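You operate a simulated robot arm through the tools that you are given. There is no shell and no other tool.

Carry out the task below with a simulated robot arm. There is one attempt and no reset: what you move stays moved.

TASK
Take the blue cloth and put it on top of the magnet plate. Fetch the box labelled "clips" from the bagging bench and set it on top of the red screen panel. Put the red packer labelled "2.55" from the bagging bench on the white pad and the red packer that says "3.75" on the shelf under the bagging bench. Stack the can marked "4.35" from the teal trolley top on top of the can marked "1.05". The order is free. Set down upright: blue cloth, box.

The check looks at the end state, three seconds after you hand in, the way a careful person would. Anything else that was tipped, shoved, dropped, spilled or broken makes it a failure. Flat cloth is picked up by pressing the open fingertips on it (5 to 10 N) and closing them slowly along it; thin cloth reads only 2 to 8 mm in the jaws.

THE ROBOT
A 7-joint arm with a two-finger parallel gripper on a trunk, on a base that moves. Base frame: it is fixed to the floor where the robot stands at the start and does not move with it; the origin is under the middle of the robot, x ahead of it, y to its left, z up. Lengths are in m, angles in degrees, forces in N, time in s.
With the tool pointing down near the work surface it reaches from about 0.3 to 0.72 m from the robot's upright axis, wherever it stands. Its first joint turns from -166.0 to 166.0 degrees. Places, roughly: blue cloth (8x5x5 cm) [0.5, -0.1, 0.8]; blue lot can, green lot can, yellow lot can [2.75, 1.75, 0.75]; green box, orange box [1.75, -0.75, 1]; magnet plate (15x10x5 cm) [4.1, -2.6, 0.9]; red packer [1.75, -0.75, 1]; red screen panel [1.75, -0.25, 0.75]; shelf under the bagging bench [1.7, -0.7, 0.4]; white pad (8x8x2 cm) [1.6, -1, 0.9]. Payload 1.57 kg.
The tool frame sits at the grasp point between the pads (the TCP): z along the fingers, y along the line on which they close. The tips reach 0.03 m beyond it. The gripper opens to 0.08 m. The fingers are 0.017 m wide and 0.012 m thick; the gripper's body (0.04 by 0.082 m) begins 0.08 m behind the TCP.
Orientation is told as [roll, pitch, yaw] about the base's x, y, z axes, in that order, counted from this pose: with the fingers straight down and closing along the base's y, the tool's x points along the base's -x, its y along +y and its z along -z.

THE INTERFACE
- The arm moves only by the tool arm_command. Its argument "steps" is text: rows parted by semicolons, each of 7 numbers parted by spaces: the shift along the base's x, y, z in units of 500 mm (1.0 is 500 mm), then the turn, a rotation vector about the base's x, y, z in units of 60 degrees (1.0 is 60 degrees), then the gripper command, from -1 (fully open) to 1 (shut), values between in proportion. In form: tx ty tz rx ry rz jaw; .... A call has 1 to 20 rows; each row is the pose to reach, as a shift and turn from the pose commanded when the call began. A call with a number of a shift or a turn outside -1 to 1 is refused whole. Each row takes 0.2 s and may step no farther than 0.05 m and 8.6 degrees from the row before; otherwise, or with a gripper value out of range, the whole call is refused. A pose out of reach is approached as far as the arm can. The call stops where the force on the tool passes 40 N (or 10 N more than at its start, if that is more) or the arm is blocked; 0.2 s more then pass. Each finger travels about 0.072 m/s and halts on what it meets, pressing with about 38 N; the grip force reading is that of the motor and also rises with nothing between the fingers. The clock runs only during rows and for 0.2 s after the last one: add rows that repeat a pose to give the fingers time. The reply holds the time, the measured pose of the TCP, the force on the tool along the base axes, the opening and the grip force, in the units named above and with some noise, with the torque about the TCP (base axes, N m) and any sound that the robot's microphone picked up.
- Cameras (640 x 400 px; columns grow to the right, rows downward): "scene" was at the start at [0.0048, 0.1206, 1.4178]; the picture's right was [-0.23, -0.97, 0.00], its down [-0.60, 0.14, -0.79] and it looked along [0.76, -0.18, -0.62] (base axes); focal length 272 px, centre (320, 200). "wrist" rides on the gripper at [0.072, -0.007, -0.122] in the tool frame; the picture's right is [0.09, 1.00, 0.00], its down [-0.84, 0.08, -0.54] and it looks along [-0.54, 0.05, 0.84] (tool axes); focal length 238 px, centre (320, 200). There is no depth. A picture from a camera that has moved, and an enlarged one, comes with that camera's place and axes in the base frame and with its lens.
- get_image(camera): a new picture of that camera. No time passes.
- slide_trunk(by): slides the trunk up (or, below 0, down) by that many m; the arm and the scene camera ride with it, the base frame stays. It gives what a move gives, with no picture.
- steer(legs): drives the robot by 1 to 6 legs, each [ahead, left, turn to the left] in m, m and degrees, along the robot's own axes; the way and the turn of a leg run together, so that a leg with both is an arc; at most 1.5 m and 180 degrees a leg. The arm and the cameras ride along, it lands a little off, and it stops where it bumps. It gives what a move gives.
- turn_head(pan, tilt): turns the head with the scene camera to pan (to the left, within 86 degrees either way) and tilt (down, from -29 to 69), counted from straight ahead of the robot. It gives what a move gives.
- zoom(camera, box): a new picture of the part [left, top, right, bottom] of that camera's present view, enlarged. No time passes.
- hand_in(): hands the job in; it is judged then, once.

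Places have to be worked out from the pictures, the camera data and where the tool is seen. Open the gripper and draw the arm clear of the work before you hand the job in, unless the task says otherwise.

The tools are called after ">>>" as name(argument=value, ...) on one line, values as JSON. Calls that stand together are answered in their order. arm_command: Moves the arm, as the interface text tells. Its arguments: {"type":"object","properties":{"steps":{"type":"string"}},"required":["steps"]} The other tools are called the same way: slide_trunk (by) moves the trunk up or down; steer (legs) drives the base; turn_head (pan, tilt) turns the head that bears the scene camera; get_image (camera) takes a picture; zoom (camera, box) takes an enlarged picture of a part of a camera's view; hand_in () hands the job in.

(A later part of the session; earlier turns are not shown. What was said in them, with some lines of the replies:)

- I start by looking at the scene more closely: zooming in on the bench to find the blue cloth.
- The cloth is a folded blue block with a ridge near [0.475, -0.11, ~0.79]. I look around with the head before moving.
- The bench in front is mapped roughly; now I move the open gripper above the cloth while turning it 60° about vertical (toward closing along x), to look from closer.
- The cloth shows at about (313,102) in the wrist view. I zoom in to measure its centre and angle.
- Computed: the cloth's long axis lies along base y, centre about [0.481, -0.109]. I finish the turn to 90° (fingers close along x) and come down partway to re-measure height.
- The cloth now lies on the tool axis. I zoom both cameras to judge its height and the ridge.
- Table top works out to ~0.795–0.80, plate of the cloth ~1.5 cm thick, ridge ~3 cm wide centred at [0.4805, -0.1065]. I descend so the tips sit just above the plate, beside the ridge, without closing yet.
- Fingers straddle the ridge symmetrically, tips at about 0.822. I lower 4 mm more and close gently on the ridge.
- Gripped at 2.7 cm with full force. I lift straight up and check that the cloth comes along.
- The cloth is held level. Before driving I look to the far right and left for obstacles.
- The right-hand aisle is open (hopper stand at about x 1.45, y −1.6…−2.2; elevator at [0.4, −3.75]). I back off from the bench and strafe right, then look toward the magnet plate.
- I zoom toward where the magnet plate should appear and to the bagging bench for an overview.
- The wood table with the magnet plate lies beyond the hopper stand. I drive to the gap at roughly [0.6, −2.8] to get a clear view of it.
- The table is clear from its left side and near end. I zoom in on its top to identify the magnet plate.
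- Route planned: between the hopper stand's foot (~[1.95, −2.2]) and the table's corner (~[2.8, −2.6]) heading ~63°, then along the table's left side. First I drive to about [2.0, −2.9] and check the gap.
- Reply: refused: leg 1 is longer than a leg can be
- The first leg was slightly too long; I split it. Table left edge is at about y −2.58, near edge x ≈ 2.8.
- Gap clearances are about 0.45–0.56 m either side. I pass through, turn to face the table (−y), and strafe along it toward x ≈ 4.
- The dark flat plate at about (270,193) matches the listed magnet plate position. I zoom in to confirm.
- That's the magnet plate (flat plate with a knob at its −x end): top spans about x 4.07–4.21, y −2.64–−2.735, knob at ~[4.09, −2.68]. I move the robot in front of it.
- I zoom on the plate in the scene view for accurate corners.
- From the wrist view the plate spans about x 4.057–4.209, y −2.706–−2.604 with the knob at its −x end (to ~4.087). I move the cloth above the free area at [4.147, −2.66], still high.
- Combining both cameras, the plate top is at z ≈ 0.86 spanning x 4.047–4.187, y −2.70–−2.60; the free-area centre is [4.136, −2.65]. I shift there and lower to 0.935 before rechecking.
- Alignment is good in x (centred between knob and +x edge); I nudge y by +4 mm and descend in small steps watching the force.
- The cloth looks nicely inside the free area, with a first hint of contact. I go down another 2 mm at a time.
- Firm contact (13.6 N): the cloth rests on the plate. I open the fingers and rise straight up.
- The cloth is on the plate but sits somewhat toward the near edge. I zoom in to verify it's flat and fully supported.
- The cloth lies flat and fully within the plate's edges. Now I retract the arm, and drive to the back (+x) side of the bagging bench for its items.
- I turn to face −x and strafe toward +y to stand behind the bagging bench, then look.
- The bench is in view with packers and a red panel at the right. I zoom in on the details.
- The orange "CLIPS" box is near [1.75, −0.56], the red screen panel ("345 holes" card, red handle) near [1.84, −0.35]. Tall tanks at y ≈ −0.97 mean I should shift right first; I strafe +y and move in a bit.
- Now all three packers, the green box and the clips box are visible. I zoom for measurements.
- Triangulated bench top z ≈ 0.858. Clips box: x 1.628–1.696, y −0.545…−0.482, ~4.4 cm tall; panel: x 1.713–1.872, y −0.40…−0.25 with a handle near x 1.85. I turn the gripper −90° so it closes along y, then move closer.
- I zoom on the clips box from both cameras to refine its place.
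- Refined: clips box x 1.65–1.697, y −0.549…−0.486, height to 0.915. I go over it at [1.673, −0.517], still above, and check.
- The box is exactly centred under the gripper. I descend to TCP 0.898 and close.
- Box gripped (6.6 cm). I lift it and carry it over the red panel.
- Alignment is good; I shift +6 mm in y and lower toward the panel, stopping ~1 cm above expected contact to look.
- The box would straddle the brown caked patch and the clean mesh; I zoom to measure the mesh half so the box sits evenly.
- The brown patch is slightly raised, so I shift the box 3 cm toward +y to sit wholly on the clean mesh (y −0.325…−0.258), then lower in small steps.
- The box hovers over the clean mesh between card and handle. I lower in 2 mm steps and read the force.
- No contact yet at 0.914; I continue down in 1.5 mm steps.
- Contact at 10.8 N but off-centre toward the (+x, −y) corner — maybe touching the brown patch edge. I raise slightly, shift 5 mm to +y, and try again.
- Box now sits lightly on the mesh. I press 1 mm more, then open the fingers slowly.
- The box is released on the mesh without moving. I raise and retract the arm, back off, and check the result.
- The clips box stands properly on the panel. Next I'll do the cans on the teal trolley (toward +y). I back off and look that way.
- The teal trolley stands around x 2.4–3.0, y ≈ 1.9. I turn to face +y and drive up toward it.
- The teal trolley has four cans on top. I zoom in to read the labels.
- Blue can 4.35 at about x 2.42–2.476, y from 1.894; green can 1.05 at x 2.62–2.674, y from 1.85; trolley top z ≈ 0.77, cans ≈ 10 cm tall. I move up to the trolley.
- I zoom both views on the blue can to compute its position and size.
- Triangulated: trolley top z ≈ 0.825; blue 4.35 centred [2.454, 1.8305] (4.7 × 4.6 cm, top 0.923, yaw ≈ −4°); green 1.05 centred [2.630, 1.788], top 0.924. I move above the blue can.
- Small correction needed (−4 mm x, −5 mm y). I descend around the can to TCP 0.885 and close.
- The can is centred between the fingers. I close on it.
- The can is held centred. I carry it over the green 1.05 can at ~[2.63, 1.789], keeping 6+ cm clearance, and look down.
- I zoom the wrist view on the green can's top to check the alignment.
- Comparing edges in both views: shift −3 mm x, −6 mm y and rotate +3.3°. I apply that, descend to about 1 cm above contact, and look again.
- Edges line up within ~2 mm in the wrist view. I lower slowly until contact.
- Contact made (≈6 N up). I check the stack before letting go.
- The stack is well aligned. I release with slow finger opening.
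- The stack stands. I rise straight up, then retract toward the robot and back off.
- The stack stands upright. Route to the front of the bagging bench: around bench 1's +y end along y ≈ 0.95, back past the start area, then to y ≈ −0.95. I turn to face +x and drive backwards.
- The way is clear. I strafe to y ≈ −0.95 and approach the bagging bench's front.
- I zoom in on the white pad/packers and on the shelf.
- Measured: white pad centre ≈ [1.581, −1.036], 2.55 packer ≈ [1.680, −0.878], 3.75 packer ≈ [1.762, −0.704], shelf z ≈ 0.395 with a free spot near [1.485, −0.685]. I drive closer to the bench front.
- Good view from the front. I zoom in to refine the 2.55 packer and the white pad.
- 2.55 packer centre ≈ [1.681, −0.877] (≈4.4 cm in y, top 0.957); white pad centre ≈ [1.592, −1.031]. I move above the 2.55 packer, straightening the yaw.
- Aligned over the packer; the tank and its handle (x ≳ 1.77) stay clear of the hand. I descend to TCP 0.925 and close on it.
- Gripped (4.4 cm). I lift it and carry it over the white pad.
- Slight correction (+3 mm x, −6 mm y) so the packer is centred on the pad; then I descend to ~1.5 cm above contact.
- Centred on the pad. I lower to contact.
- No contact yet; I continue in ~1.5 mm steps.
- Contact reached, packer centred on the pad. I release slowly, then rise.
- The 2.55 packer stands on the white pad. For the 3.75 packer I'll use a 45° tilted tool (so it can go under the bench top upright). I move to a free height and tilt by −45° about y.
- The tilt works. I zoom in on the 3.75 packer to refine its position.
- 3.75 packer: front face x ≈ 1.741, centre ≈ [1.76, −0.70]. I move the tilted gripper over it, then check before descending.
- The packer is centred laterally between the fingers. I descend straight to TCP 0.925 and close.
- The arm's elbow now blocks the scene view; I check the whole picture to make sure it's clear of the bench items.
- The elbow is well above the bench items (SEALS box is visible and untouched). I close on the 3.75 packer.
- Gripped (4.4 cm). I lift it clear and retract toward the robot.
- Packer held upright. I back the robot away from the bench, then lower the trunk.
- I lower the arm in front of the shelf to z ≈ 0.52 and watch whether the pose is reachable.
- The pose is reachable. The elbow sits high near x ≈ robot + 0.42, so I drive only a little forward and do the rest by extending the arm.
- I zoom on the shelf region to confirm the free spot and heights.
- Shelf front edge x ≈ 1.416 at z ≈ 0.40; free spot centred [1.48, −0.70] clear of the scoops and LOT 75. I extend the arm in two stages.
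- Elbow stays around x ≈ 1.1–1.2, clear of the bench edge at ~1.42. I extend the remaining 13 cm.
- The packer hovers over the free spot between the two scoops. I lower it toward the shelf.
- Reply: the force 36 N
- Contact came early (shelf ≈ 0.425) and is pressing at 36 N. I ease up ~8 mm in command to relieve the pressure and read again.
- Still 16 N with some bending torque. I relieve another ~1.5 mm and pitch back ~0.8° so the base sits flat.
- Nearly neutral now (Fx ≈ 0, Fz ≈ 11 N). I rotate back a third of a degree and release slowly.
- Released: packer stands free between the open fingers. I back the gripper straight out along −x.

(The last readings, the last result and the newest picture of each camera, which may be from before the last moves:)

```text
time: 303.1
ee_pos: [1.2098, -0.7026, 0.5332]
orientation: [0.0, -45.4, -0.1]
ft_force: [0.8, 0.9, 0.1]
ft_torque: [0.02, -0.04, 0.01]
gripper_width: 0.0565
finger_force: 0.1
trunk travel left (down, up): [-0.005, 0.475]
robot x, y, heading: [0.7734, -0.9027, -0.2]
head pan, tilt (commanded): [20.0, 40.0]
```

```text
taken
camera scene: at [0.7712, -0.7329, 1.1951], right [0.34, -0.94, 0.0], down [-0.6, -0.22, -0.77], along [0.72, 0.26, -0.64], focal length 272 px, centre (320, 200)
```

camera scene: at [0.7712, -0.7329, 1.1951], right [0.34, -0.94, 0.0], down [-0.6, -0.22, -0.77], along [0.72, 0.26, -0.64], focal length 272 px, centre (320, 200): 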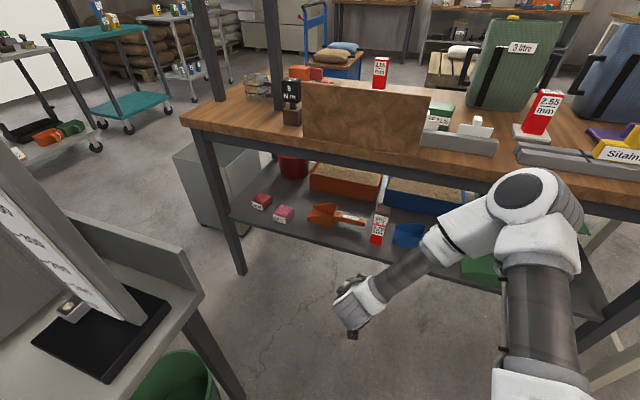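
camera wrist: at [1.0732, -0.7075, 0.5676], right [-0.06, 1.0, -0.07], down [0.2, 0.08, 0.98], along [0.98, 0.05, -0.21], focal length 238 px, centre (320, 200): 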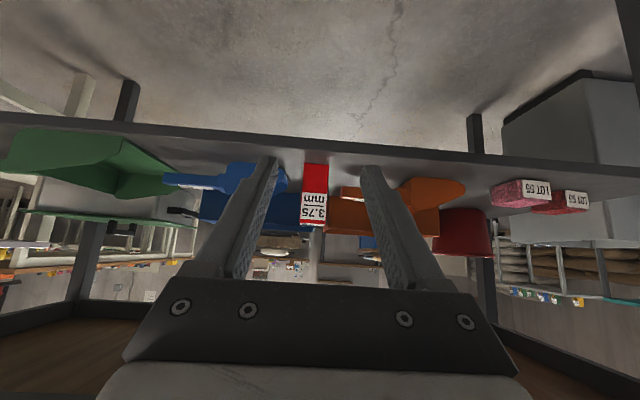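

The 3.75 packer stands upright on the shelf. I zoom in to verify it, and back the robot off to clear the arm.

>>> zoom(camera="scene", box=[320, 180, 440, 260])

>>> steer(legs=[[-0.35, 0, 0]])

>>> arm_command(steps="0 0 0.09 0 0 0 -1; 0 0 0.18 0 0 0 -1; 0 0 0.27 0 0 0 -1; 0 0 0.36 0 0 0 -1; 0 0 0.45 0 0 0 -1; 0 0 0.54 0 0.1 0 -1; 0 0 0.63 0 0.2 0 -1; 0 0 0.7 0 0.3 0 -1; 0 0 0.7 0 0.43 0 -1; 0 0 0.7 0 0.56 0 -1; 0 0 0.7 0 0.69 0 -1; 0 0 0.7 0 0.75 0 -1; 0 0 0.7 0 0.75 0 -1")

>>> slide_trunk(by=0.22)

>>> turn_head(pan=0, tilt=30)

>>> get_image(camera="scene")

```text
5.00 times, centred on (380, 220) of scene
camera zoom: at [0.7712, -0.7329, 1.1951], right [0.34, -0.94, 0.0], down [-0.6, -0.22, -0.77], along [0.72, 0.26, -0.64], focal length 1362 px, centre (20, 100)
```

zoom: 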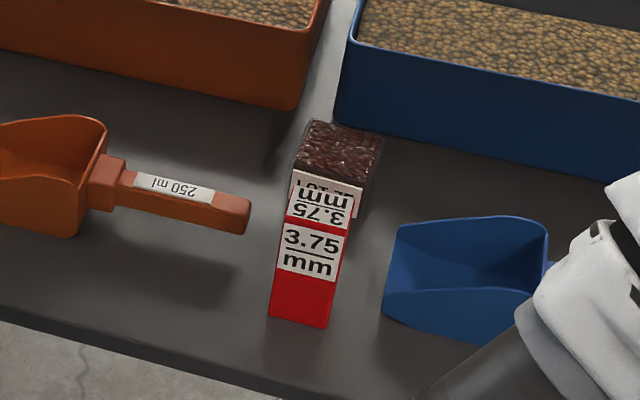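

```text
time: 305.9
ee_pos: [0.8544, -0.7, 0.5328]
orientation: [0.0, -45.5, 0.0]
ft_force: [0.1, 0.5, -0.1]
ft_torque: [0.02, 0.02, -0.03]
gripper_width: 0.0568
finger_force: 0.1
trunk travel left (down, up): [-0.005, 0.475]
robot x, y, heading: [0.4173, -0.9021, 0.1]
head pan, tilt (commanded): [20.0, 40.0]
```

```text
time: 308.7
ee_pos: [0.8564, -0.6998, 0.884]
orientation: [0.0, -0.4, 0.1]
ft_force: [-0.4, 0.6, 0.1]
ft_torque: [0.03, 0.01, -0.01]
gripper_width: 0.0799
finger_force: 0.1
trunk travel left (down, up): [-0.005, 0.475]
robot x, y, heading: [0.4177, -0.9047, -0.0]
head pan, tilt (commanded): [20.0, 40.0]
```

```text
time: 311.1
ee_pos: [0.8564, -0.7012, 1.1024]
orientation: [0.0, -0.4, 0.0]
ft_force: [0.1, -0.3, 0.0]
ft_torque: [-0.02, -0.01, 0.01]
gripper_width: 0.0799
finger_force: 0.0
trunk travel left (down, up): [-0.225, 0.255]
robot x, y, heading: [0.4163, -0.9029, 0.3]
head pan, tilt (commanded): [20.0, 40.0]
```

```text
time: 311.9
ee_pos: [0.8556, -0.6994, 1.1025]
orientation: [0.0, -0.4, 0.0]
ft_force: [-0.8, 0.0, -0.1]
ft_torque: [0.0, -0.02, -0.06]
gripper_width: 0.0802
finger_force: 0.0
trunk travel left (down, up): [-0.225, 0.255]
robot x, y, heading: [0.4119, -0.9012, -0.1]
head pan, tilt (commanded): [0.0, 30.0]
```

```text
taken
camera scene: at [0.4277, -0.7615, 1.4304], right [0.0, -1.0, 0.0], down [-0.5, 0.0, -0.87], along [0.87, 0.0, -0.5], focal length 272 px, centre (320, 200)
```

scene: 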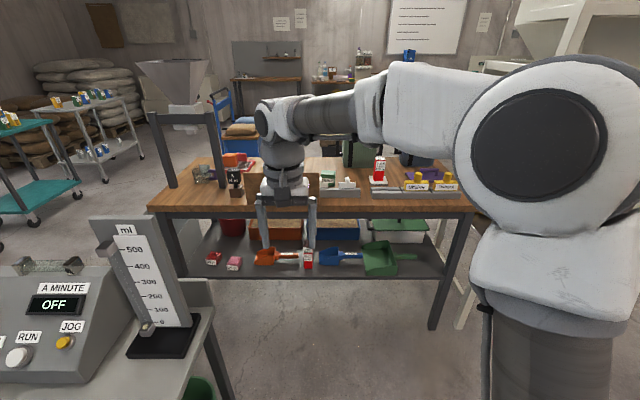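

All pieces appear in place. A final zoom over the bench, the trolley stack and bench 1 to confirm.

>>> zoom(camera="scene", box=[190, 130, 270, 200])

>>> zoom(camera="scene", box=[310, 140, 470, 280])

>>> turn_head(pan=45, tilt=20)

>>> get_image(camera="scene")

```text
5.71 times, centred on (230, 165) of scene
camera zoom: at [0.4277, -0.7615, 1.4304], right [0.0, -1.0, 0.0], down [-0.5, 0.0, -0.87], along [0.87, 0.0, -0.5], focal length 1556 px, centre (834, 400)
```

zoom: 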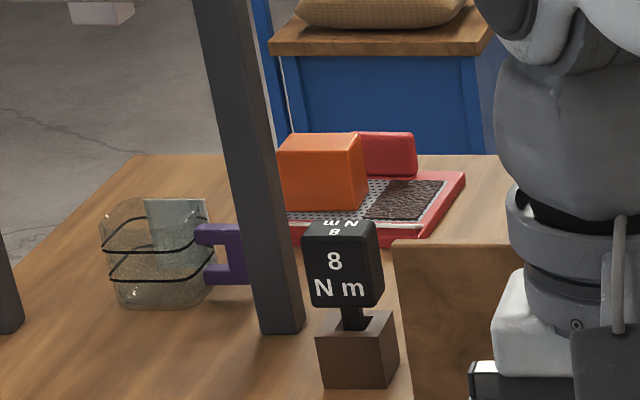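

```text
2.86 times, centred on (390, 210) of scene
camera zoom: at [0.4277, -0.7615, 1.4304], right [0.0, -1.0, 0.0], down [-0.5, 0.0, -0.87], along [0.87, 0.0, -0.5], focal length 778 px, centre (120, 171)
```

zoom: 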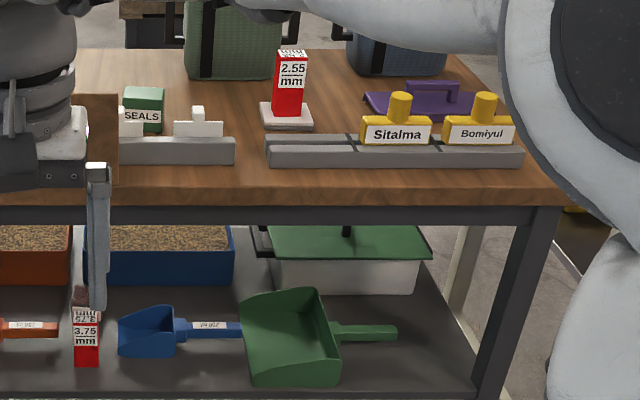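

```text
time: 313.0
ee_pos: [0.8557, -0.6993, 1.1026]
orientation: [0.0, -0.3, 0.1]
ft_force: [-0.5, -0.1, -0.4]
ft_torque: [0.0, -0.01, 0.02]
gripper_width: 0.0802
finger_force: 0.0
trunk travel left (down, up): [-0.225, 0.255]
robot x, y, heading: [0.4135, -0.9016, -0.0]
head pan, tilt (commanded): [45.0, 20.0]
```

```text
taken
camera scene: at [0.4031, -0.6957, 1.4465], right [0.71, -0.71, 0.0], down [-0.24, -0.24, -0.94], along [0.66, 0.66, -0.34], focal length 272 px, centre (320, 200)
```

scene: 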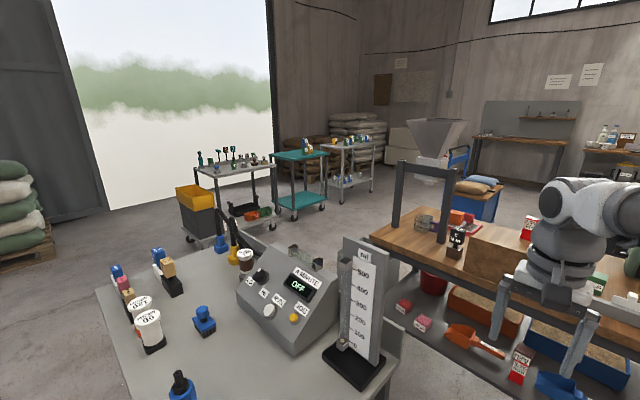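

Everything checks out: cloth on the magnet plate, clips box on the red panel, 2.55 on the white pad, 3.75 on the shelf, and 4.35 stacked on 1.05. The gripper is open and clear, so I hand in.

>>> hand_in()

```text
The job is handed in.
```

I handed the job in with every item placed and the gripper open and clear of the benches. I haven't seen the check's result.

- **Blue cloth:** it lies flat on the magnet plate, fully supported. It slid about 2 cm when I let go, so it sits close to the plate's near edge rather than in the middle.
- **Box "clips":** it stands upright on the clean mesh half of the red screen panel, clear of the brown patch.
- **Packer "2.55":** it stands near the centre of the white pad.
- **Packer "3.75":** it stands upright on the shelf under the bagging bench, between the two scoops. It pressed on the shelf at about 36 N when it touched down; I eased off before releasing, and a close-up afterwards showed it standing straight.
- **Can "4.35":** it is stacked on can "1.05" on the teal trolley, with edges lined up to within a few millimetres.

In my last pictures of the areas I worked in, I saw nothing else tipped, dropped or moved. I did not go back to the magnet plate after placing the cloth early in the run.
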